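You operate a simulated robot arm through the tools that you are given. There is no shell and no other tool.

You are at the controls of a simulated robot arm. One attempt, no reset.

JOB
Box both cell packs, the fully charged one first.
Fine: it reads FULL; charger switch off before a pack moves; both in the cell box, lid shut.

The check looks at the end state, three seconds after you hand in, the way a careful person would. Anything else that was tipped, shoved, dropped, spilled or broken makes it a failure. A push-on lid holds only when it is set on centred and level and pressed home; a screw cap is set on level and turned clockwise until tight.

ROBOT AND FRAMES
A 6-joint arm with a four-finger gripper, fixed in place. Base frame: the origin is at the foot of the arm, x ahead of it, y to its left, z up; the work surface is at about z = 0.9. Lengths are in m, angles in degrees, forces in N, time in s.
With the tool pointing down near the work surface it reaches from about 0.24 to 0.68 m from the base axis. Its first joint turns from -166.0 to 166.0 degrees. Payload 3.43 kg.
The TCP is the grasp point between the finger pads, 0.03 m short of the fingertips. In the tool frame z runs along the fingers and y along their closing line. The gripper opens to 0.12 m. The gripper's body begins 0.085 m behind the TCP.
Orientation is told as [roll, pitch, yaw] about the base's x, y, z axes, in that order, counted from this pose: with the fingers straight down and closing along the base's y, the tool's x points along the base's -x, its y along +y and its z along -z.

CONTROLS
- The arm moves only by the tool step_arm. Its argument "series" is one flat list of numbers, 6 for each row, row after row: the shift along the base's x, y, z in m, then the turn, a rotation vector about the base's x, y, z in degrees. In form: [tx, ty, tz, wx, wy, wz, tx, ty, tz, wx, wy, wz, ...]. A call has 1 to 20 rows; each row shifts and turns the commanded pose from where the row before left it. "hand" is the opening in per cent of the stroke, from 0 (shut) to 100 (fully open), set as the call begins (left out, the last holds). Rows are played at 5 a second. More than 0.05 m and 8.6 degrees between two rows, or a gripper value outside its range, and nothing of the call is played. A pose out of reach is approached as far as the arm can. The call stops where the force on the tool passes 60 N (or 10 N more than at its start, if that is more) or the arm is blocked; 0.2 s more then pass. Each finger halts on what it meets, pressing with about 23 N; the grip force reading is that of the motor and also rises with nothing between the fingers. The clock runs only during rows and for 0.2 s after the last one: add rows that do not move to give the fingers time. It gives the time, the measured TCP pose, the force on the tool (base axes), the opening and the grip force at its end, in the units of the frame above (readings bear some noise), with the torque about the TCP (base axes, N m) and any sound that the robot's microphone picked up.
- Cameras (640 x 400 px; columns grow to the right, rows downward): "scene" is fixed at [0.0575, -0.5064, 1.5642]; the picture's right is [0.77, -0.64, 0.00], its down [-0.32, -0.39, -0.86] and it looks along [0.55, 0.66, -0.50] (base axes); focal length 273 px, centre (320, 200). "wrist" rides on the gripper at [0.071, -0.017, -0.12] in the tool frame; the picture's right is [0.23, 0.97, 0.00], its down [-0.81, 0.19, -0.55] and it looks along [-0.54, 0.13, 0.83] (tool axes); focal length 275 px, centre (320, 200). There is no depth. A picture from a camera that has moved, and an enlarged one, comes with that camera's place and axes in the base frame and with its lens. The place of the scene camera against the robot may be out by one fixed shift of up to 0.025 m in any direction.
- grab_frame(camera): a new picture of that camera. It takes no simulated time.
- lift_body(by): slides the trunk up (or, below 0, down) by that many m; the arm rides with it, the base frame stays. It gives what a move gives, with no picture.
- close_up(camera, box): a new picture of the part [left, top, right, bottom] of that camera's present view, enlarged. It takes no simulated time.
- close_job(): hands the job in; it is judged then, once.

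Places have to be worked out from the pictures, the camera data and where the tool is seen. Open the gripper and draw the arm clear of the work before you hand the job in, unless the task says otherwise.

The tools are called after "Request:" by a JSON object that holds its "method" and its "body". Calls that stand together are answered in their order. step_arm: Moves the arm, as the interface text tells. Its arguments: {"type":"object","properties":{"series":{"type":"array","items":{"type":"number"}},"hand":{"type":"number"}},"required":["series"]} The other tools are called the same way: lift_body (by) slides the trunk up or down; grab_frame (camera) takes a picture; close_up (camera, box) takes an enlarged picture of a part of a camera's view; close_job () hands the job in.

At the start:

```text
time: 0.0
ee_pos: [0.5183, 0.1953, 1.4282]
ee_rot: [-0.1, 0.0, 0.1]
force: [0.2, -0.1, 0.4]
moment: [0.02, 0.01, 0.02]
width: 0.1201
gripper_force: 0.1
trunk travel left (down, up): [-0.3, 0.14]
```

scene: 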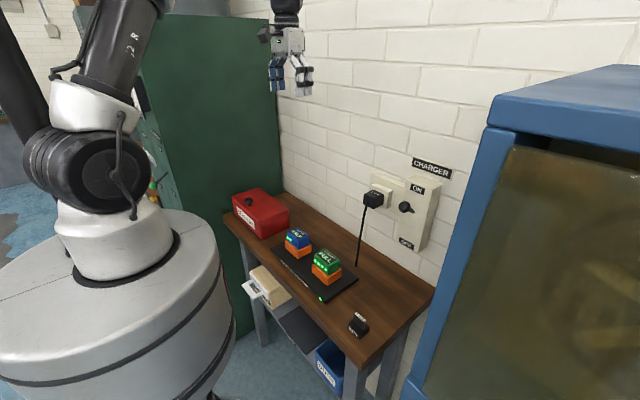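
wrist: 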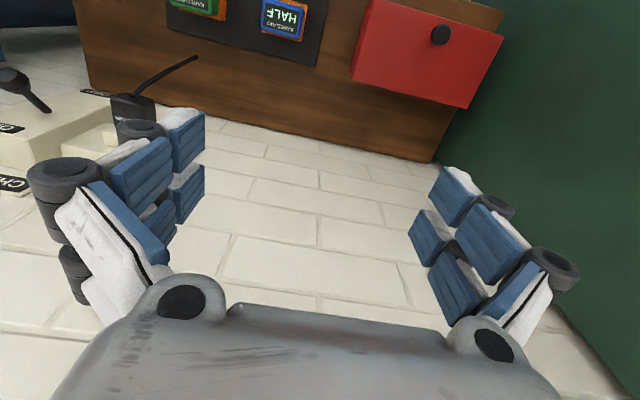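

I start by looking at the scene more closely: the table with the charger, two packs, the red box, the switch on the wall.

Request:
{"method": "close_up", "body": {"camera": "scene", "box": [220, 170, 380, 310]}}

Request:
{"method": "close_up", "body": {"camera": "scene", "box": [340, 140, 460, 260]}}

Request:
{"method": "close_up", "body": {"camera": "scene", "box": [220, 250, 400, 400]}}

Request:
{"method": "close_up", "body": {"camera": "wrist", "box": [0, 0, 540, 200]}}

```text
2.86 times, centred on (300, 240) of scene
camera zoom: at [0.0575, -0.5064, 1.5642], right [0.77, -0.64, 0.0], down [-0.32, -0.39, -0.86], along [0.55, 0.66, -0.5], focal length 779 px, centre (377, 86)
```

zoom: 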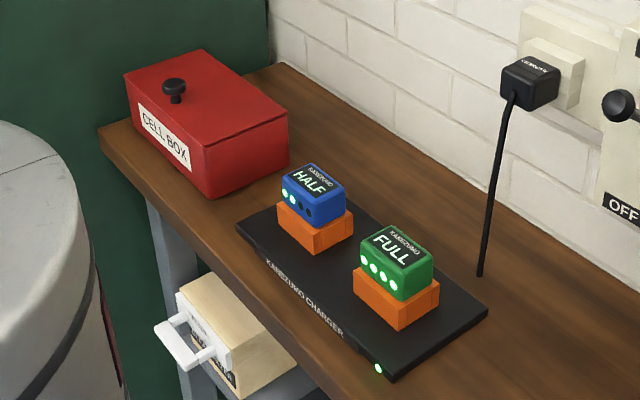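

```text
3.33 times, centred on (400, 200) of scene
camera zoom: at [0.0575, -0.5064, 1.5642], right [0.77, -0.64, 0.0], down [-0.32, -0.39, -0.86], along [0.55, 0.66, -0.5], focal length 909 px, centre (53, 200)
```

zoom: 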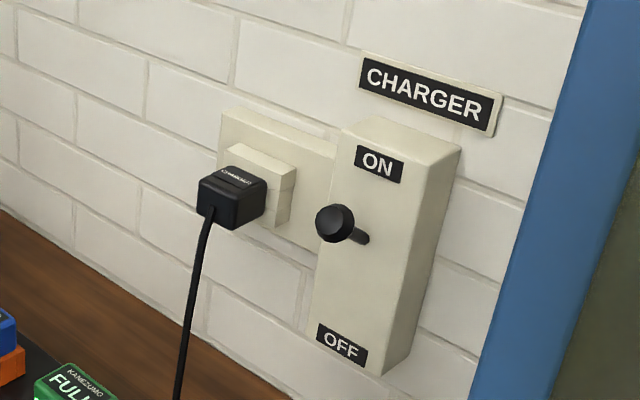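

```text
2.67 times, centred on (310, 325) of scene
camera zoom: at [0.0575, -0.5064, 1.5642], right [0.77, -0.64, 0.0], down [-0.32, -0.39, -0.86], along [0.55, 0.66, -0.5], focal length 727 px, centre (347, -133)
```

zoom: 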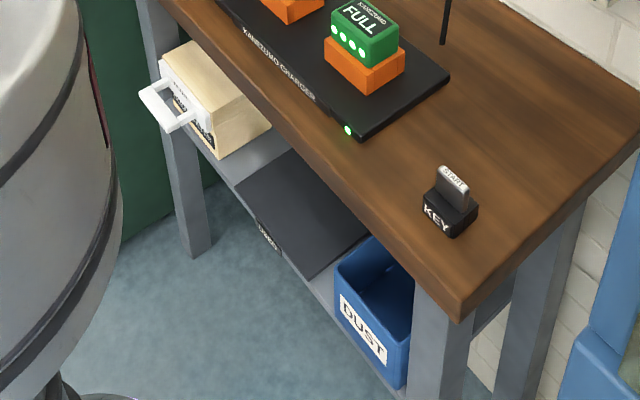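

```text
1.19 times, centred on (270, 100) of wrist
camera zoom: at [0.4481, 0.1789, 1.5485], right [-0.23, 0.97, 0.0], down [0.81, 0.19, 0.55], along [0.54, 0.13, -0.83], focal length 326 px, centre (379, 318)
```

zoom: 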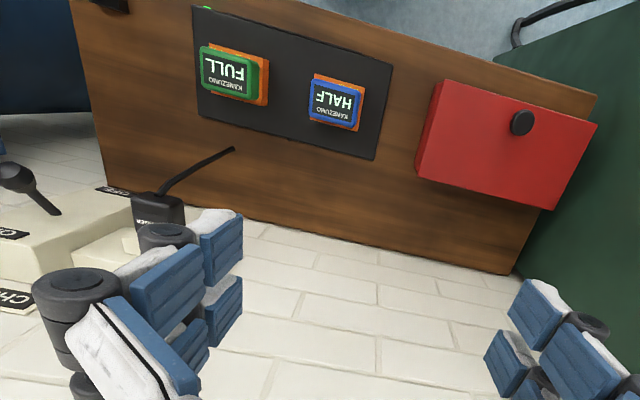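

The switch lever looks up at ON, the wall is around x≈0.7, packs lie near x≈0.47–0.5, and the red box is near y≈0.35. I move the wrist over towards the switch to view it from the wrist camera.

Request:
{"method": "step_arm", "body": {"series": [-0.01, -0.045, 0, 0, 0, 0, -0.01, -0.045, 0, 0, 0, 0, -0.01, -0.045, 0, 0, 0, 0, -0.01, -0.045, 0, 0, 0, 0, -0.01, -0.045, 0, 0, 0, 0, -0.01, -0.045, 0, 0, 0, 0, -0.01, -0.045, 0, 0, 0, 0, 0, -0.03, 0, 0, 0, 0], "hand": 100}}

Request:
{"method": "grab_frame", "body": {"camera": "wrist"}}

Request:
{"method": "grab_frame", "body": {"camera": "scene"}}

```text
time: 1.8
ee_pos: [0.4496, -0.1506, 1.4285]
ee_rot: [0.0, 0.0, -0.1]
force: [0.7, -0.4, -0.3]
moment: [0.01, 0.03, 0.03]
width: 0.1201
gripper_force: 0.1
trunk travel left (down, up): [-0.3, 0.14]
```

```text
taken
camera wrist: at [0.3788, -0.1675, 1.5486], right [-0.23, 0.97, 0.0], down [0.81, 0.19, 0.55], along [0.54, 0.13, -0.83], focal length 275 px, centre (320, 200)
```

wrist: 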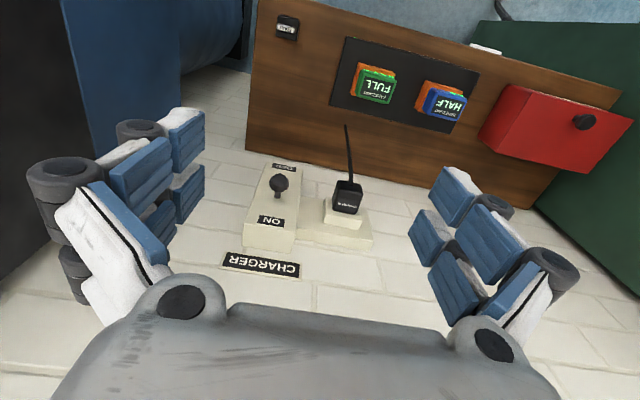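

```text
taken
```

scene: 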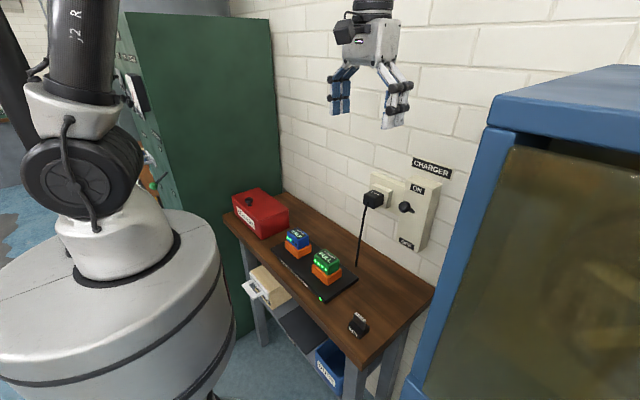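

The wrist view shows the lever tilted toward ON clearly. I enlarge the switch and packs to measure.

Request:
{"method": "close_up", "body": {"camera": "wrist", "box": [200, 140, 400, 290]}}

Request:
{"method": "close_up", "body": {"camera": "wrist", "box": [240, 0, 480, 150]}}

Request:
{"method": "close_up", "body": {"camera": "wrist", "box": [400, 0, 640, 200]}}

```text
2.67 times, centred on (300, 215) of wrist
camera zoom: at [0.3788, -0.1675, 1.5486], right [-0.23, 0.97, 0.0], down [0.81, 0.19, 0.55], along [0.54, 0.13, -0.83], focal length 734 px, centre (373, 160)
```

zoom: 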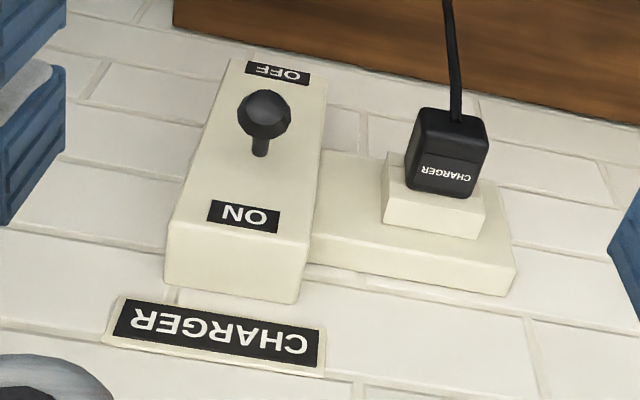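

```text
2.67 times, centred on (360, 75) of wrist
camera zoom: at [0.3788, -0.1675, 1.5486], right [-0.23, 0.97, 0.0], down [0.81, 0.19, 0.55], along [0.54, 0.13, -0.83], focal length 734 px, centre (213, 533)
```

zoom: 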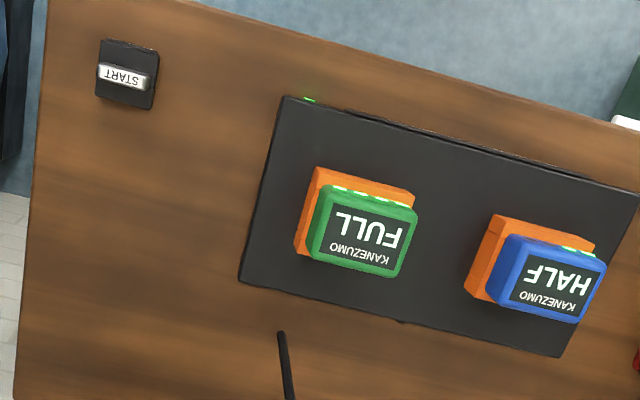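

```text
2.00 times, centred on (520, 100) of wrist
camera zoom: at [0.3788, -0.1675, 1.5486], right [-0.23, 0.97, 0.0], down [0.81, 0.19, 0.55], along [0.54, 0.13, -0.83], focal length 551 px, centre (-80, 400)
```

zoom: 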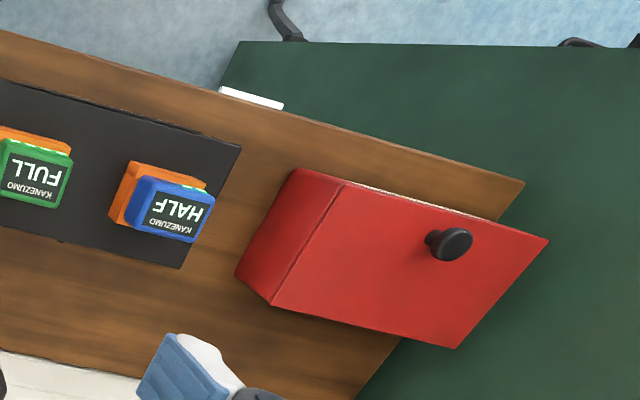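

By triangulating two wrist views, I put the lever knob at about (0.600, -0.180, 1.179), pivot (0.648, -0.18, 1.147); FULL top at (0.463, -0.036, 0.983), HALF at (0.463, 0.113). I shut the gripper and go above the knob to push it down.

Request:
{"method": "step_arm", "body": {"series": [0.0375, -0.0075, 0, 0, 0, 0, 0.0375, -0.0075, 0, 0, 0, 0, 0.0375, -0.0075, 0, 0, 0, 0, 0.0375, -0.0075, 0, 0, 0, 0, 0, 0, -0.04, 0, 0, 0, 0, 0, -0.04, 0, 0, 0, 0, 0, -0.04, 0, 0, 0, 0, 0, 0, 0, 0, 0], "hand": 0}}

Request:
{"method": "grab_frame", "body": {"camera": "wrist"}}

Request:
{"method": "close_up", "body": {"camera": "scene", "box": [320, 80, 480, 260]}}

```text
time: 3.6
ee_pos: [0.5993, -0.1794, 1.3091]
ee_rot: [0.1, 0.0, 0.0]
force: [0.4, -1.0, 0.6]
moment: [0.0, -0.01, 0.02]
width: 0.0
gripper_force: 19.7
trunk travel left (down, up): [-0.3, 0.14]
```

```text
taken
camera wrist: at [0.5284, -0.1965, 1.4282], right [-0.23, 0.97, 0.0], down [0.81, 0.19, 0.55], along [0.54, 0.13, -0.83], focal length 275 px, centre (320, 200)
```

wrist: 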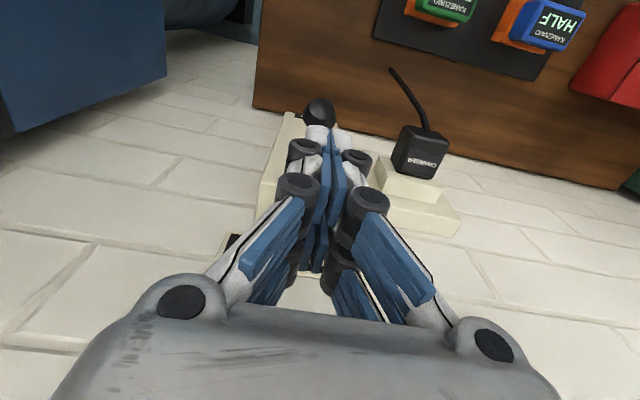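

```text
2.22 times, centred on (400, 170) of scene
camera zoom: at [0.0575, -0.5064, 1.5642], right [0.77, -0.64, 0.0], down [-0.32, -0.39, -0.86], along [0.55, 0.66, -0.5], focal length 606 px, centre (142, 267)
```

zoom: 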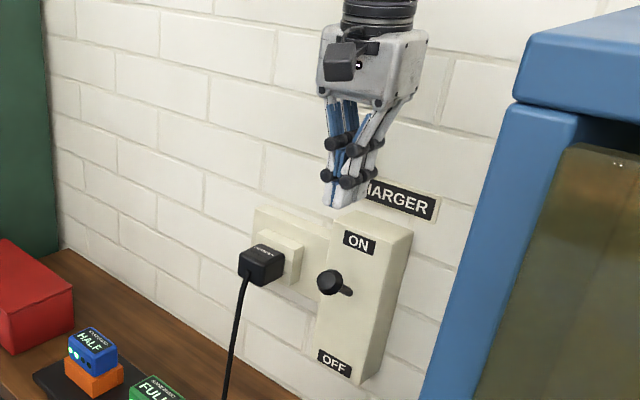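

Fingertips line up with the knob in both views. I lower to just above it, then push down slowly.

Request:
{"method": "step_arm", "body": {"series": [0, 0, -0.02, 0, 0, 0, 0, 0, -0.02, 0, 0, 0, 0, 0, -0.02, 0, 0, 0, 0, 0, -0.01, 0, 0, 0, 0, 0, -0.01, 0, 0, 0, 0, 0, -0.008, 0, 0, 0, 0, 0, -0.008, 0, 0, 0], "hand": 0}}

Request:
{"method": "close_up", "body": {"camera": "scene", "box": [340, 130, 460, 260]}}

```text
time: 5.2
ee_pos: [0.5994, -0.1803, 1.2128]
ee_rot: [0.0, 0.1, 0.0]
force: [0.1, 0.2, -0.4]
moment: [-0.02, 0.02, -0.02]
width: 0.0001
gripper_force: 23.0
trunk travel left (down, up): [-0.3, 0.14]
```

```text
3.08 times, centred on (400, 195) of scene
camera zoom: at [0.0575, -0.5064, 1.5642], right [0.77, -0.64, 0.0], down [-0.32, -0.39, -0.86], along [0.55, 0.66, -0.5], focal length 839 px, centre (74, 215)
```

zoom: 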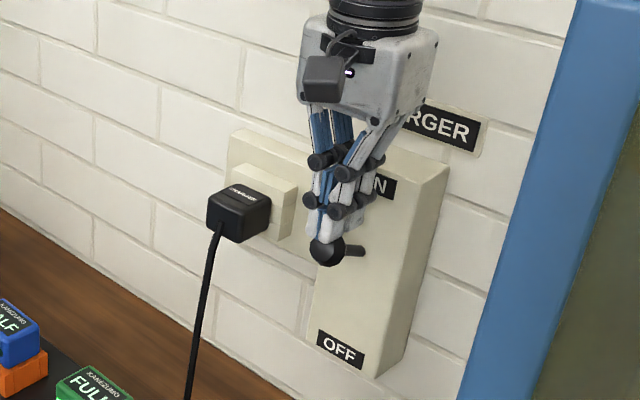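

The tips are at the knob with no force yet; I continue pushing down in small rows.

Request:
{"method": "step_arm", "body": {"series": [0, 0, -0.008, 0, 0, 0, 0, 0, -0.008, 0, 0, 0, 0, 0, -0.008, 0, 0, 0, 0, 0, -0.008, 0, 0, 0, 0, 0, 0, 0, 0, 0], "hand": 0}}

Request:
{"method": "close_up", "body": {"camera": "scene", "box": [340, 130, 460, 260]}}

```text
time: 6.4
ee_pos: [0.5999, -0.1789, 1.1813]
ee_rot: [0.0, 0.0, 0.0]
force: [0.3, 0.7, 0.5]
moment: [-0.01, 0.0, 0.04]
width: 0.0001
gripper_force: 23.1
trunk travel left (down, up): [-0.3, 0.14]
```

```text
3.08 times, centred on (400, 195) of scene
camera zoom: at [0.0575, -0.5064, 1.5642], right [0.77, -0.64, 0.0], down [-0.32, -0.39, -0.86], along [0.55, 0.66, -0.5], focal length 839 px, centre (74, 215)
```

zoom: 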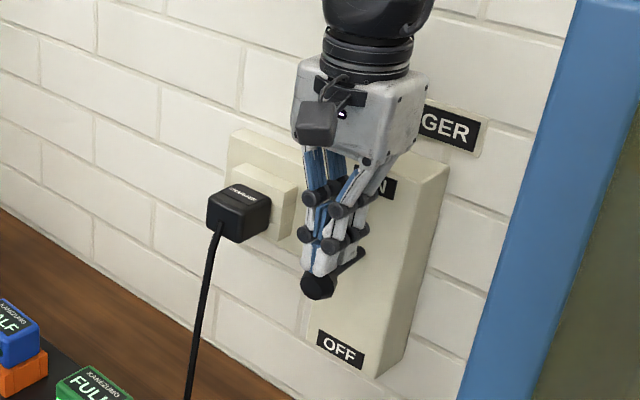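

The lever follows and is below horizontal now. I keep pushing until the stop.

Request:
{"method": "step_arm", "body": {"series": [0, 0, -0.007, 0, 0, 0, 0, 0, -0.007, 0, 0, 0, 0, 0, -0.006, 0, 0, 0, 0, 0, -0.005, 0, 0, 0, 0, 0, 0, 0, 0, 0], "hand": 0}}

Request:
{"method": "close_up", "body": {"camera": "scene", "box": [340, 130, 460, 260]}}

Request:
{"method": "grab_frame", "body": {"camera": "wrist"}}

```text
time: 7.6
ee_pos: [0.5983, -0.1804, 1.1588]
ee_rot: [-0.1, -0.2, 0.0]
force: [-4.9, -1.7, 16.9]
moment: [-0.04, -0.27, -0.03]
width: 0.0062
gripper_force: 33.4
trunk travel left (down, up): [-0.3, 0.14]
```

```text
3.08 times, centred on (400, 195) of scene
camera zoom: at [0.0575, -0.5064, 1.5642], right [0.77, -0.64, 0.0], down [-0.32, -0.39, -0.86], along [0.55, 0.66, -0.5], focal length 839 px, centre (74, 215)
```

zoom: 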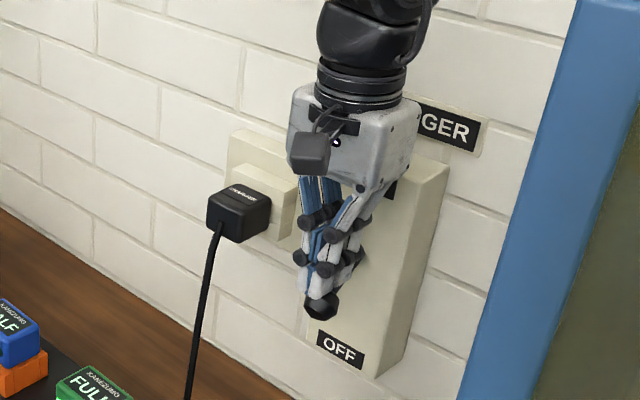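

```text
taken
camera wrist: at [0.5267, -0.1963, 1.2777], right [-0.23, 0.97, 0.0], down [0.81, 0.19, 0.56], along [0.54, 0.13, -0.83], focal length 275 px, centre (320, 200)
```

wrist: 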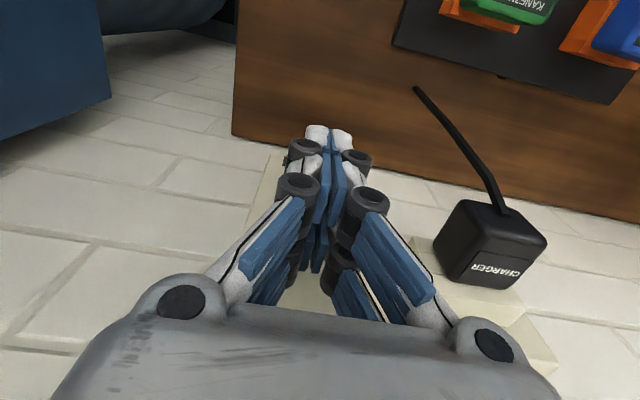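

About 17 N upward means the lever is on its lower stop. The tips are slightly wedged by the knob, so I ease up a little, open the fingers around it, then rise away.

Request:
{"method": "step_arm", "body": {"series": [0, 0, 0.003, 0, 0, 0, 0, 0, 0, 0, 0, 0, 0, 0, 0, 0, 0, 0, 0, 0, 0, 0, 0, 0], "hand": 50}}

Request:
{"method": "close_up", "body": {"camera": "scene", "box": [340, 130, 460, 260]}}

```text
time: 8.6
ee_pos: [0.5999, -0.1799, 1.1586]
ee_rot: [0.0, 0.0, 0.0]
force: [0.5, 0.7, 0.5]
moment: [0.03, 0.02, -0.03]
width: 0.0599
gripper_force: 0.1
trunk travel left (down, up): [-0.3, 0.14]
```

```text
3.08 times, centred on (400, 195) of scene
camera zoom: at [0.0575, -0.5064, 1.5642], right [0.77, -0.64, 0.0], down [-0.32, -0.39, -0.86], along [0.55, 0.66, -0.5], focal length 839 px, centre (74, 215)
```

zoom: 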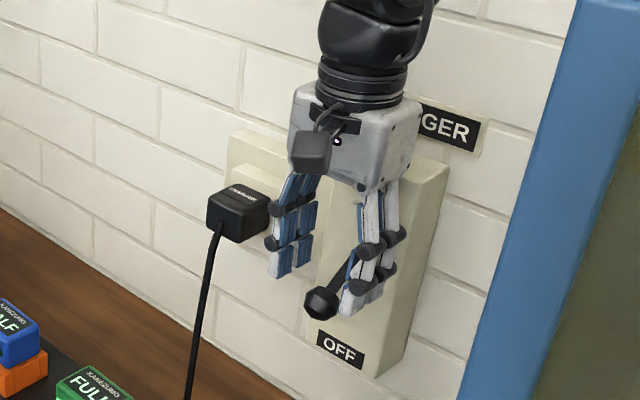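

The lever is down at OFF and free of the fingers. I lift straight up and look again.

Request:
{"method": "step_arm", "body": {"series": [0, 0, 0.03, 0, 0, 0, 0, 0, 0.04, 0, 0, 0, 0, 0, 0.04, 0, 0, 0, -0.03, 0, 0.04, 0, 0, 0, -0.04, 0.01, 0.04, 0, 0, 0, -0.04, 0.02, 0.02, 0, 0, 0, -0.04, 0.03, 0, 0, 0, 0], "hand": 100}}

Request:
{"method": "grab_frame", "body": {"camera": "wrist"}}

Request:
{"method": "close_up", "body": {"camera": "scene", "box": [340, 130, 460, 260]}}

Request:
{"method": "close_up", "body": {"camera": "scene", "box": [260, 210, 380, 310]}}

```text
refused: row 5 steps farther than a row can; nothing moved
```

```text
taken
camera wrist: at [0.5278, -0.1963, 1.2784], right [-0.23, 0.97, 0.0], down [0.81, 0.19, 0.55], along [0.54, 0.13, -0.83], focal length 275 px, centre (320, 200)
```

wrist: 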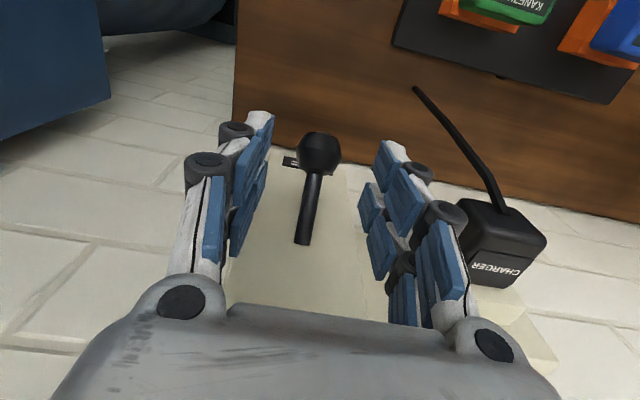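

```text
3.08 times, centred on (400, 195) of scene
camera zoom: at [0.0575, -0.5064, 1.5642], right [0.77, -0.64, 0.0], down [-0.32, -0.39, -0.86], along [0.55, 0.66, -0.5], focal length 839 px, centre (74, 215)
```

zoom: 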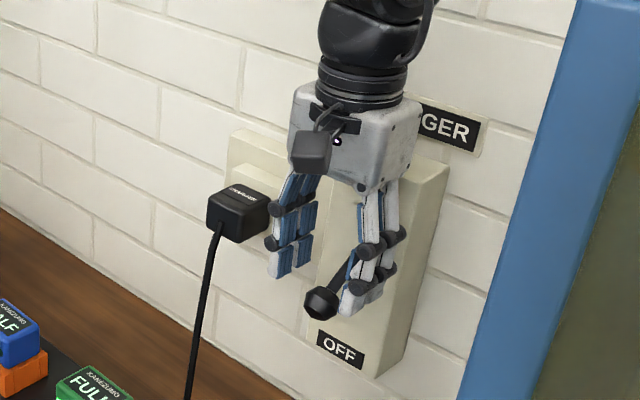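

```text
4.00 times, centred on (320, 260) of scene
camera zoom: at [0.0575, -0.5064, 1.5642], right [0.77, -0.64, 0.0], down [-0.32, -0.39, -0.86], along [0.55, 0.66, -0.5], focal length 1091 px, centre (320, -40)
```

zoom: 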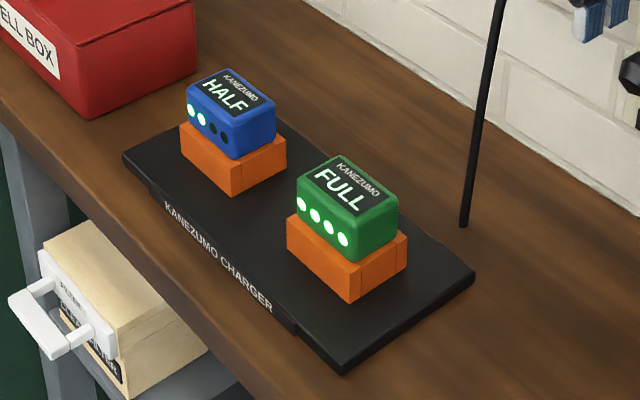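

The charger's green LED has gone out, so the charger is off. I repeat the retreat with smaller rows.

Request:
{"method": "step_arm", "body": {"series": [0, 0, 0.03, 0, 0, 0, 0, 0, 0.045, 0, 0, 0, 0, 0, 0.045, 0, 0, 0, -0.03, 0, 0.035, 0, 0, 0, -0.035, 0.01, 0.03, 0, 0, 0, -0.035, 0.03, 0.01, 0, 0, 0, -0.035, 0.03, 0, 0, 0, 0, -0.03, 0.03, 0, 0, 0, 0, -0.03, 0.03, 0, 0, 0, 0], "hand": 100}}

Request:
{"method": "grab_frame", "body": {"camera": "wrist"}}

Request:
{"method": "close_up", "body": {"camera": "scene", "box": [340, 130, 460, 260]}}

```text
time: 10.6
ee_pos: [0.4032, -0.049, 1.3551]
ee_rot: [0.0, -0.1, 0.0]
force: [0.4, -0.7, 0.5]
moment: [-0.03, -0.04, 0.02]
width: 0.12
gripper_force: 0.1
trunk travel left (down, up): [-0.3, 0.14]
```

```text
taken
camera wrist: at [0.3311, -0.0647, 1.4749], right [-0.23, 0.97, 0.0], down [0.81, 0.19, 0.55], along [0.54, 0.13, -0.83], focal length 275 px, centre (320, 200)
```

wrist: 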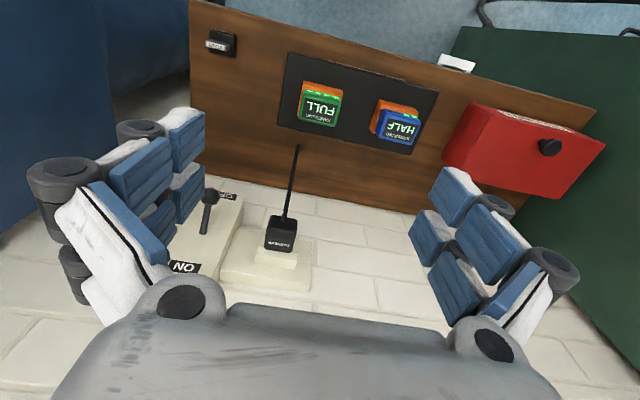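

```text
3.08 times, centred on (400, 195) of scene
camera zoom: at [0.0575, -0.5064, 1.5642], right [0.77, -0.64, 0.0], down [-0.32, -0.39, -0.86], along [0.55, 0.66, -0.5], focal length 839 px, centre (74, 215)
```

zoom: 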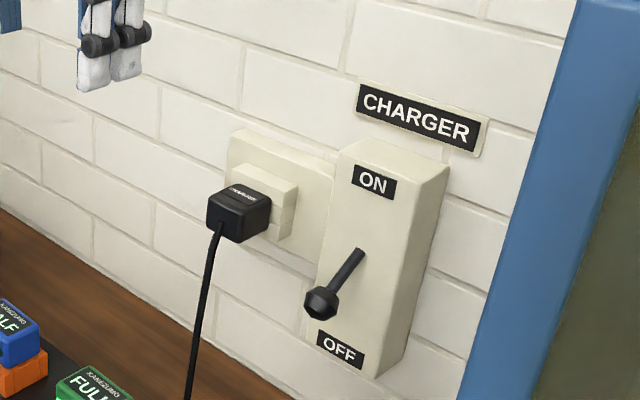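

The switch stays at OFF. Next I look at the cell box closely: move the wrist to above it.

Request:
{"method": "step_arm", "body": {"series": [-0.01, 0.045, 0, 0, 0, 0, -0.01, 0.045, 0, 0, 0, 0, -0.01, 0.045, 0, 0, 0, 0, -0.01, 0.045, 0, 0, 0, 0, -0.01, 0.045, 0, 0, 0, 0, -0.01, 0.045, 0, 0, 0, 0, -0.01, 0.045, 0, 0, 0, 0, -0.01, 0.045, 0, 0, 0, 0], "hand": 100}}

Request:
{"method": "grab_frame", "body": {"camera": "wrist"}}

Request:
{"method": "close_up", "body": {"camera": "scene", "box": [220, 175, 310, 245]}}

```text
time: 12.4
ee_pos: [0.3234, 0.3124, 1.3522]
ee_rot: [0.0, 0.0, 0.0]
force: [0.7, -0.2, 0.7]
moment: [-0.02, 0.01, -0.03]
width: 0.1203
gripper_force: 0.1
trunk travel left (down, up): [-0.3, 0.14]
```

```text
taken
camera wrist: at [0.2535, 0.2958, 1.4718], right [-0.23, 0.97, 0.0], down [0.81, 0.19, 0.55], along [0.54, 0.13, -0.83], focal length 275 px, centre (320, 200)
```

wrist: 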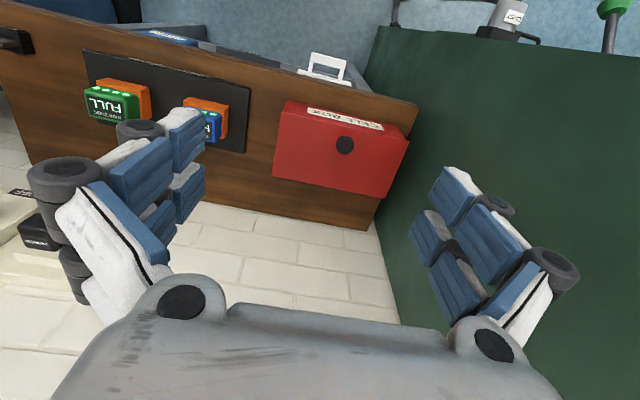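

```text
5.71 times, centred on (265, 210) of scene
camera zoom: at [0.0575, -0.5064, 1.5642], right [0.77, -0.64, 0.0], down [-0.32, -0.39, -0.86], along [0.55, 0.66, -0.5], focal length 1559 px, centre (634, 143)
```

zoom: 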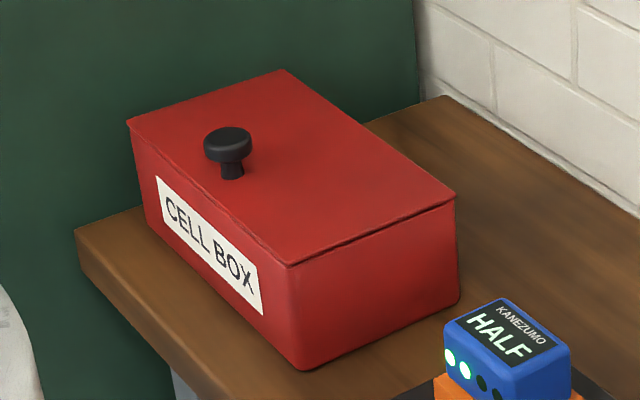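

The lid is a flat plate with the knob near the front edge, which suggests a rear hinge. I zoom the wrist view on the box to measure.

Request:
{"method": "close_up", "body": {"camera": "wrist", "box": [250, 80, 430, 240]}}

Request:
{"method": "close_up", "body": {"camera": "wrist", "box": [60, 40, 260, 160]}}

```text
2.50 times, centred on (340, 160) of wrist
camera zoom: at [0.2535, 0.2958, 1.4718], right [-0.23, 0.97, 0.0], down [0.81, 0.19, 0.55], along [0.54, 0.13, -0.83], focal length 688 px, centre (270, 300)
```

zoom: 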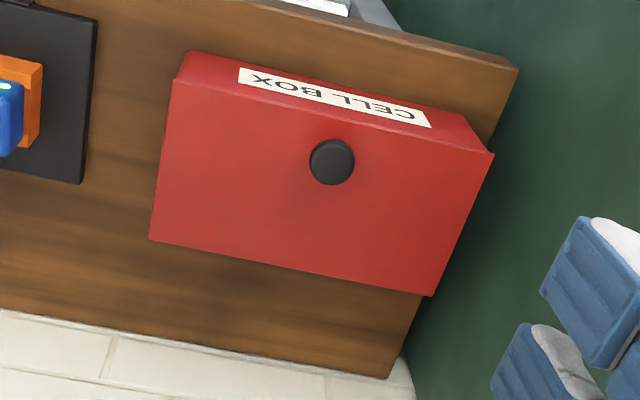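

```text
3.20 times, centred on (160, 100) of wrist
camera zoom: at [0.2535, 0.2958, 1.4718], right [-0.23, 0.97, 0.0], down [0.81, 0.19, 0.55], along [0.54, 0.13, -0.83], focal length 881 px, centre (832, 520)
```

zoom: 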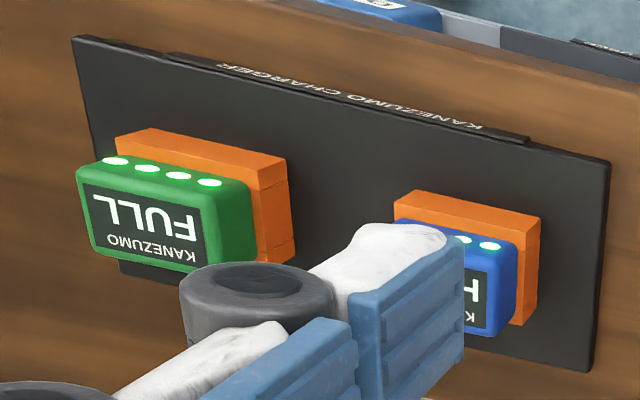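

Triangulation gives the lid top z≈0.984, lid x 0.402–0.533, y 0.261–0.502, knob at (0.4245, 0.381), top z≈1.015. I move over the knob with the fingers partly open and come down to check alignment.

Request:
{"method": "step_arm", "body": {"series": [0.034, 0.023, 0, 0, 0, 0, 0.034, 0.023, 0, 0, 0, 0, 0.033, 0.0226, 0, 0, 0, 0, 0, 0, -0.045, 0, 0, 0, 0, 0, -0.045, 0, 0, 0, 0, 0, -0.045, 0, 0, 0, 0, 0, -0.045, 0, 0, 0, 0, 0, -0.045, 0, 0, 0, 0, 0, -0.045, 0, 0, 0, 0, 0, 0, 0, 0, 0], "hand": 60}}

Request:
{"method": "grab_frame", "body": {"camera": "wrist"}}

Request:
{"method": "close_up", "body": {"camera": "scene", "box": [200, 110, 330, 250]}}

```text
time: 14.6
ee_pos: [0.4261, 0.3777, 1.082]
ee_rot: [-0.1, -0.1, -0.1]
force: [-0.1, 0.1, -0.7]
moment: [0.01, -0.02, 0.0]
width: 0.072
gripper_force: 0.1
trunk travel left (down, up): [-0.3, 0.14]
```

```text
taken
camera wrist: at [0.3542, 0.3614, 1.2033], right [-0.23, 0.97, 0.0], down [0.81, 0.19, 0.55], along [0.54, 0.13, -0.83], focal length 275 px, centre (320, 200)
```

wrist: 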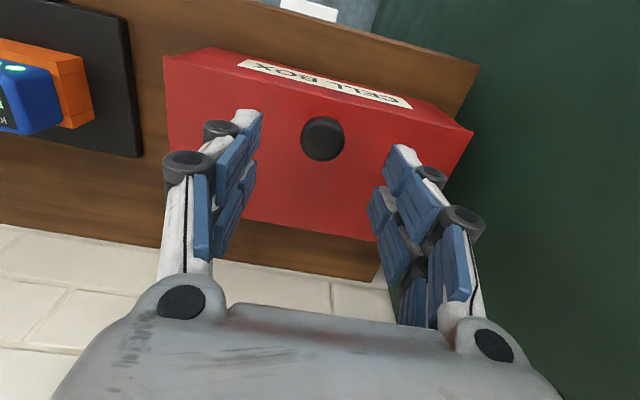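

```text
2.86 times, centred on (265, 180) of scene
camera zoom: at [0.0575, -0.5064, 1.5642], right [0.77, -0.64, 0.0], down [-0.32, -0.39, -0.86], along [0.55, 0.66, -0.5], focal length 779 px, centre (477, 257)
```

zoom: 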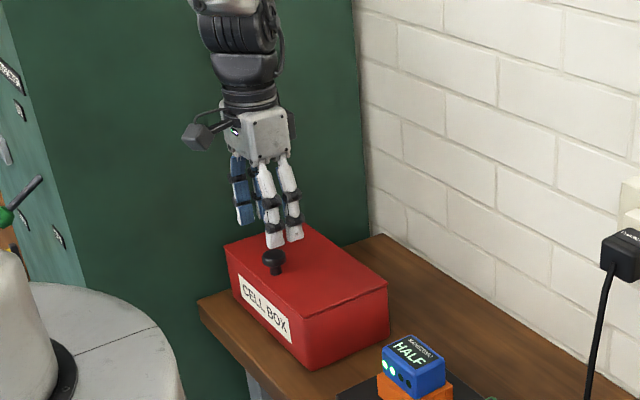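

The knob sits almost centred beneath the tool (about 3 mm toward the robot). I lower so the fingertips straddle the head and close on it.

Request:
{"method": "step_arm", "body": {"series": [-0.003, 0.001, -0.02, 0, 0, 0, 0, 0, -0.02, 0, 0, 0, 0, 0, -0.016, 0, 0, 0, 0, 0, 0, 0, 0, 0], "hand": 60}}

Request:
{"method": "step_arm", "body": {"series": [0, 0, 0, 0, 0, 0, 0, 0, 0, 0, 0, 0, 0, 0, 0, 0, 0, 0, 0, 0, 0, 0, 0, 0], "hand": 10}}

Request:
{"method": "grab_frame", "body": {"camera": "wrist"}}

Request:
{"method": "close_up", "body": {"camera": "scene", "box": [220, 150, 310, 240]}}

```text
time: 15.6
ee_pos: [0.4226, 0.3807, 1.0262]
ee_rot: [0.0, -0.1, 0.0]
force: [-0.3, 0.3, -0.5]
moment: [-0.01, 0.01, 0.01]
width: 0.0721
gripper_force: 0.1
trunk travel left (down, up): [-0.3, 0.14]
```

```text
time: 16.6
ee_pos: [0.4227, 0.3815, 1.0263]
ee_rot: [0.0, -0.1, 0.0]
force: [0.6, 2.5, 0.3]
moment: [0.09, -0.04, 0.05]
width: 0.0297
gripper_force: 32.9
trunk travel left (down, up): [-0.3, 0.14]
```

```text
taken
camera wrist: at [0.3514, 0.3635, 1.147], right [-0.23, 0.97, 0.0], down [0.81, 0.19, 0.55], along [0.54, 0.13, -0.83], focal length 275 px, centre (320, 200)
```

wrist: 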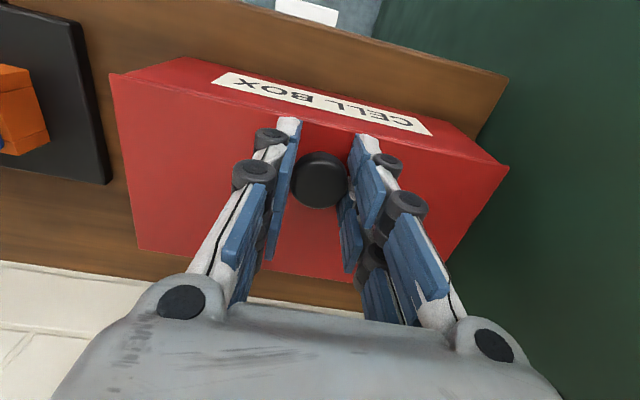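

```text
4.44 times, centred on (265, 195) of scene
camera zoom: at [0.0575, -0.5064, 1.5642], right [0.77, -0.64, 0.0], down [-0.32, -0.39, -0.86], along [0.55, 0.66, -0.5], focal length 1212 px, centre (564, 222)
```

zoom: 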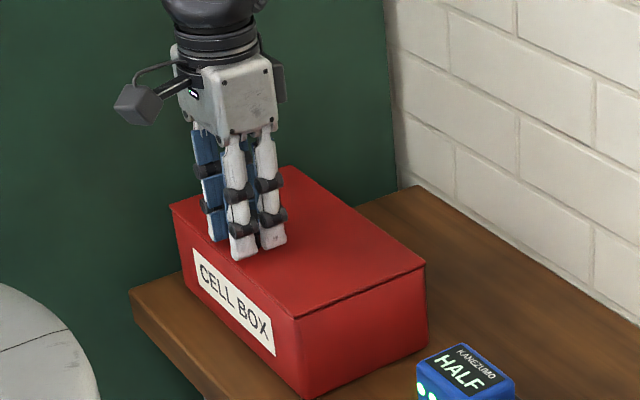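

The knob is gripped (0.030 m). I lift it a first 10° along a hinge arc and watch forces and pictures to tell hinged from loose.

Request:
{"method": "step_arm", "body": {"series": [0.0015, 0, 0.006, 0, 0, 0, 0.002, 0, 0.006, 0, 0, 0, 0.003, 0, 0.0065, 0, 0, 0, 0, 0, 0, 0, 0, 0], "hand": 10}}

Request:
{"method": "close_up", "body": {"camera": "scene", "box": [220, 150, 310, 240]}}

Request:
{"method": "grab_frame", "body": {"camera": "wrist"}}

```text
time: 17.6
ee_pos: [0.4297, 0.3802, 1.0461]
ee_rot: [0.0, 0.0, 0.0]
force: [3.7, -0.7, -4.0]
moment: [-0.18, 0.04, 0.0]
width: 0.0285
gripper_force: 45.2
trunk travel left (down, up): [-0.3, 0.14]
```

```text
4.44 times, centred on (265, 195) of scene
camera zoom: at [0.0575, -0.5064, 1.5642], right [0.77, -0.64, 0.0], down [-0.32, -0.39, -0.86], along [0.55, 0.66, -0.5], focal length 1212 px, centre (564, 222)
```

zoom: 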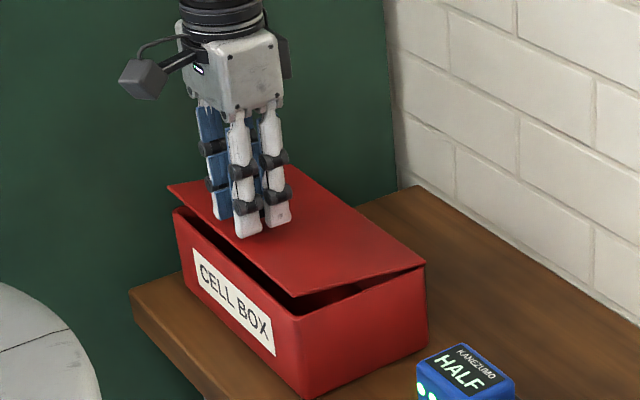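

```text
taken
camera wrist: at [0.3588, 0.3635, 1.1664], right [-0.23, 0.97, 0.0], down [0.81, 0.19, 0.55], along [0.54, 0.13, -0.83], focal length 275 px, centre (320, 200)
```

wrist: 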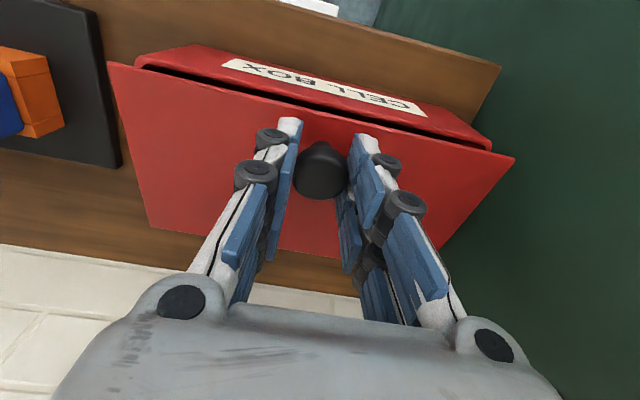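

It is hinged at the back, and the small forces confirm the arc. I continue the arc from 10° to 50° of lid angle, tilting the fingers slightly outward for reach.

Request:
{"method": "step_arm", "body": {"series": [0.0048, 0, 0.0087, 0, -1, 0, 0.0052, 0, 0.0085, 0, -1, 0, 0.0061, 0, 0.0077, 0, -1, 0, 0.0064, 0, 0.0075, 0, -1, 0, 0.0074, 0, 0.0066, 0, -1, 0, 0.0077, 0, 0.0063, 0, -1, 0, 0.0084, 0, 0.0052, 0, -1, 0, 0.0086, 0, 0.0048, 0, -1, 0], "hand": 10}}

Request:
{"method": "close_up", "body": {"camera": "scene", "box": [210, 110, 330, 240]}}

Request:
{"method": "grab_frame", "body": {"camera": "wrist"}}

```text
time: 19.4
ee_pos: [0.4825, 0.3797, 1.1025]
ee_rot: [0.1, -8.4, -0.1]
force: [-11.7, 0.2, 9.1]
moment: [0.14, 0.79, -0.1]
width: 0.0308
gripper_force: 44.8
trunk travel left (down, up): [-0.3, 0.14]
```

```text
3.08 times, centred on (270, 175) of scene
camera zoom: at [0.0575, -0.5064, 1.5642], right [0.77, -0.64, 0.0], down [-0.32, -0.39, -0.86], along [0.55, 0.66, -0.5], focal length 839 px, centre (474, 277)
```

zoom: 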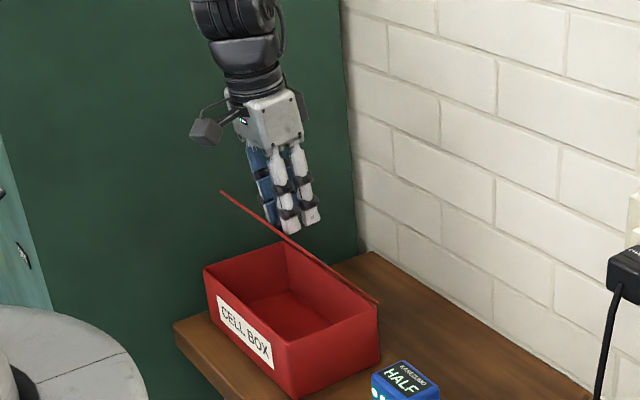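

```text
taken
camera wrist: at [0.3956, 0.3633, 1.2118], right [-0.23, 0.97, -0.03], down [0.72, 0.19, 0.67], along [0.65, 0.13, -0.75], focal length 275 px, centre (320, 200)
```

wrist: 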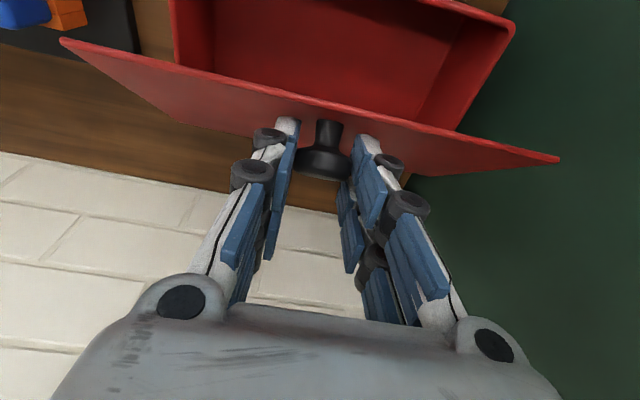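

The lid is seen edge-on, about 51°, as planned. Forces say I'm slightly too close to the hinge, so I shift outward about 3 mm and continue to 70°.

Request:
{"method": "step_arm", "body": {"series": [-0.002, 0, 0.003, 0, 0, 0, 0.0086, 0, 0.004, 0, -1, 0, 0.0088, 0, 0.003, 0, -1, 0, 0.0091, 0, 0.0023, 0, -1, 0, 0.0093, 0, 0.0013, 0, -1, 0], "hand": 10}}

Request:
{"method": "close_up", "body": {"camera": "scene", "box": [210, 110, 330, 240]}}

Request:
{"method": "grab_frame", "body": {"camera": "wrist"}}

```text
time: 20.6
ee_pos: [0.516, 0.3792, 1.1153]
ee_rot: [-0.1, -12.1, 0.0]
force: [-12.6, 0.8, 0.3]
moment: [-0.05, 1.47, 0.0]
width: 0.0311
gripper_force: 44.9
trunk travel left (down, up): [-0.3, 0.14]
```

```text
3.08 times, centred on (270, 175) of scene
camera zoom: at [0.0575, -0.5064, 1.5642], right [0.77, -0.64, 0.0], down [-0.32, -0.39, -0.86], along [0.55, 0.66, -0.5], focal length 839 px, centre (474, 277)
```

zoom: 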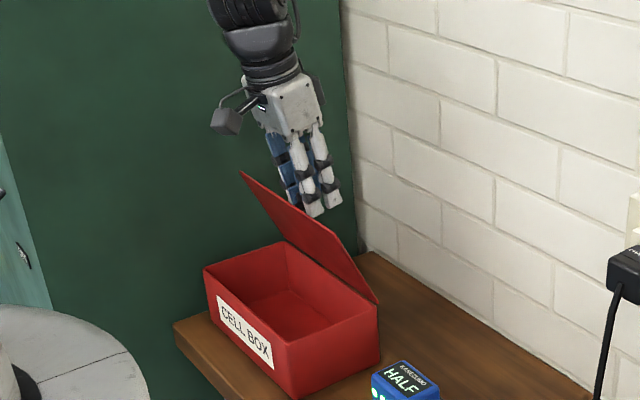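

```text
taken
camera wrist: at [0.4212, 0.3636, 1.2186], right [-0.22, 0.97, -0.05], down [0.68, 0.19, 0.71], along [0.7, 0.13, -0.7], focal length 275 px, centre (320, 200)
```

wrist: 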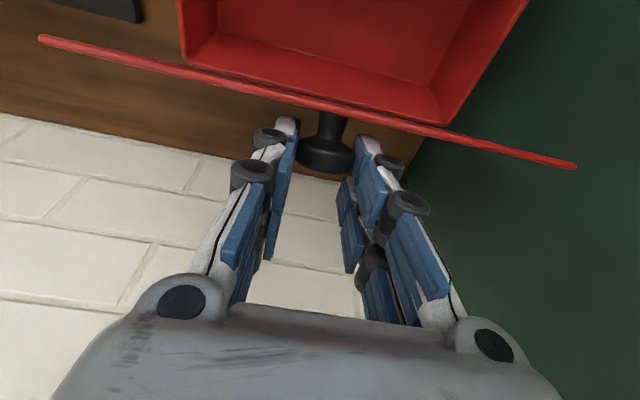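

The lid is at about 65–70° but the moment about y is growing; I zoom in to see whether the fingertips touch the lid.

Request:
{"method": "close_up", "body": {"camera": "wrist", "box": [220, 70, 440, 210]}}

Request:
{"method": "close_up", "body": {"camera": "scene", "box": [245, 130, 305, 190]}}

```text
2.86 times, centred on (330, 140) of wrist
camera zoom: at [0.4212, 0.3636, 1.2186], right [-0.22, 0.97, -0.05], down [0.68, 0.19, 0.71], along [0.7, 0.13, -0.7], focal length 786 px, centre (291, 371)
```

zoom: 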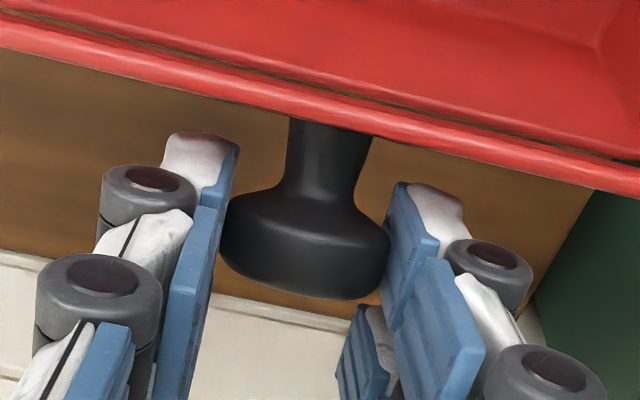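

```text
6.67 times, centred on (275, 160) of scene
camera zoom: at [0.0575, -0.5064, 1.5642], right [0.77, -0.64, 0.0], down [-0.32, -0.39, -0.86], along [0.55, 0.66, -0.5], focal length 1818 px, centre (620, 467)
```

zoom: 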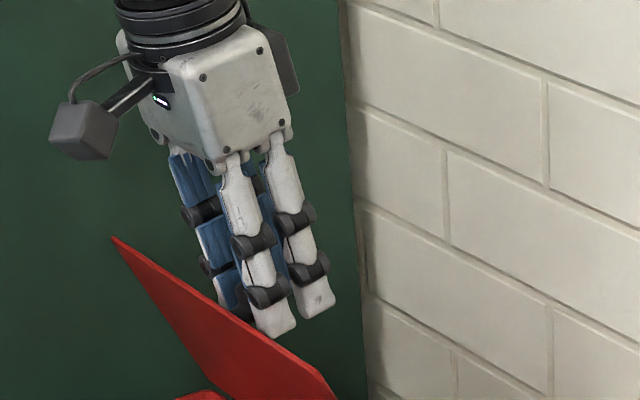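

Fingers are clear of the lid; the moment is just pivot friction at the knob. I continue the arc to about 90°.

Request:
{"method": "step_arm", "body": {"series": [0.0094, 0, 0.0006, 0, -1, 0, 0.0093, 0, -0.0003, 0, -1, 0, 0.0094, 0, -0.0011, 0, -1, 0, 0.0092, 0, -0.0021, 0, -1, 0], "hand": 10}}

Request:
{"method": "close_up", "body": {"camera": "scene", "box": [210, 110, 330, 240]}}

Request:
{"method": "grab_frame", "body": {"camera": "wrist"}}

```text
time: 21.6
ee_pos: [0.553, 0.3803, 1.1139]
ee_rot: [0.2, -16.3, -0.1]
force: [-8.9, 2.2, 12.2]
moment: [0.07, 1.42, 0.01]
width: 0.0306
gripper_force: 45.0
trunk travel left (down, up): [-0.3, 0.14]
```

```text
3.08 times, centred on (270, 175) of scene
camera zoom: at [0.0575, -0.5064, 1.5642], right [0.77, -0.64, 0.0], down [-0.32, -0.39, -0.86], along [0.55, 0.66, -0.5], focal length 839 px, centre (474, 277)
```

zoom: 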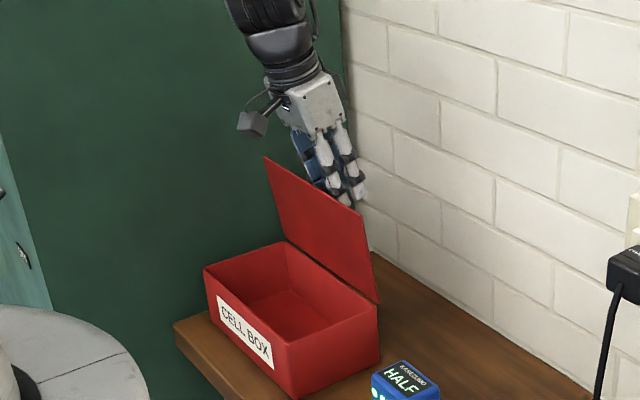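

```text
taken
camera wrist: at [0.4517, 0.3632, 1.2096], right [-0.22, 0.97, -0.06], down [0.62, 0.19, 0.76], along [0.75, 0.13, -0.65], focal length 275 px, centre (320, 200)
```

wrist: 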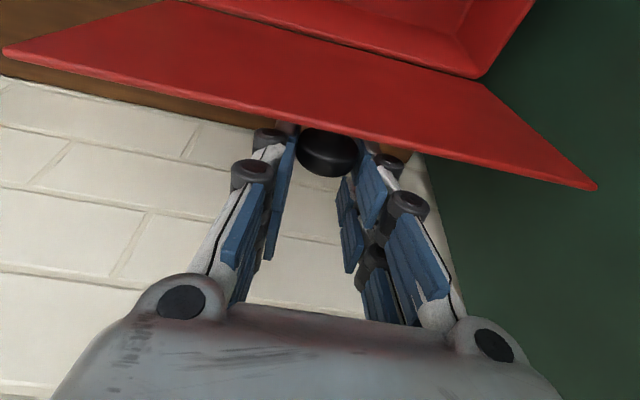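

The lid is around 84–87°. I continue past vertical to about 100° so that it can rest open by itself.

Request:
{"method": "step_arm", "body": {"series": [0.009, 0, 0, 0, -1, 0, 0.009, 0, -0.001, 0, -1, 0, 0.009, 0, -0.003, 0, -1, 0, 0, 0, 0, 0, 0, 0], "hand": 10}}

Request:
{"method": "close_up", "body": {"camera": "scene", "box": [210, 110, 330, 240]}}

Request:
{"method": "grab_frame", "body": {"camera": "wrist"}}

```text
time: 22.6
ee_pos: [0.5802, 0.381, 1.1068]
ee_rot: [-0.1, -18.9, -0.1]
force: [-12.8, 4.8, -3.0]
moment: [0.05, 1.36, 0.01]
width: 0.0303
gripper_force: 45.1
trunk travel left (down, up): [-0.3, 0.14]
```

```text
3.08 times, centred on (270, 175) of scene
camera zoom: at [0.0575, -0.5064, 1.5642], right [0.77, -0.64, 0.0], down [-0.32, -0.39, -0.86], along [0.55, 0.66, -0.5], focal length 839 px, centre (474, 277)
```

zoom: 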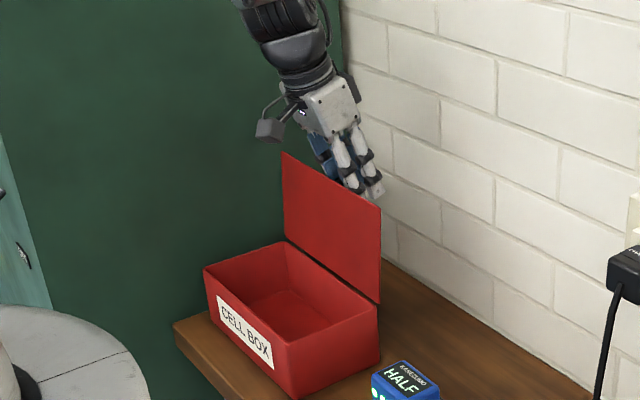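

```text
taken
camera wrist: at [0.4734, 0.3637, 1.1974], right [-0.22, 0.97, -0.08], down [0.59, 0.19, 0.79], along [0.78, 0.13, -0.61], focal length 275 px, centre (320, 200)
```

wrist: 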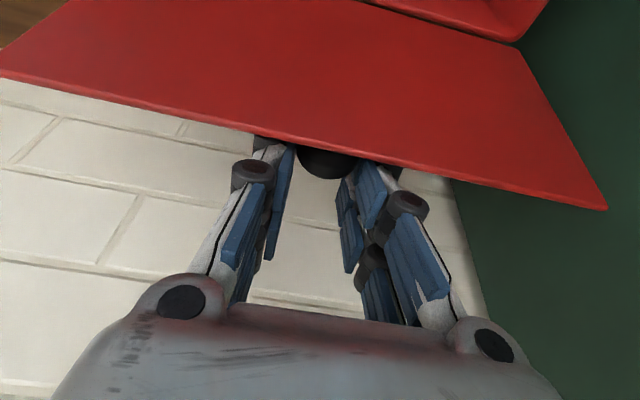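

The lid is now a bit past vertical (~95°). I go a few degrees further, without more tilt, before releasing.

Request:
{"method": "step_arm", "body": {"series": [0.008, 0, -0.002, 0, 0, 0, 0.008, 0, -0.003, 0, 0, 0, 0, 0, 0, 0, 0, 0], "hand": 10}}

Request:
{"method": "close_up", "body": {"camera": "scene", "box": [210, 110, 330, 240]}}

```text
time: 23.4
ee_pos: [0.5928, 0.3799, 1.1018]
ee_rot: [-0.2, -18.9, 0.1]
force: [-33.2, 3.3, -3.1]
moment: [0.05, 0.75, -0.02]
width: 0.0303
gripper_force: 45.1
trunk travel left (down, up): [-0.3, 0.14]
```

```text
3.08 times, centred on (270, 175) of scene
camera zoom: at [0.0575, -0.5064, 1.5642], right [0.77, -0.64, 0.0], down [-0.32, -0.39, -0.86], along [0.55, 0.66, -0.5], focal length 839 px, centre (474, 277)
```

zoom: 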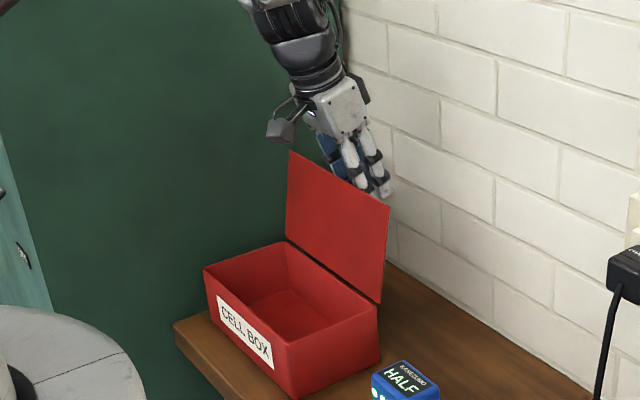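

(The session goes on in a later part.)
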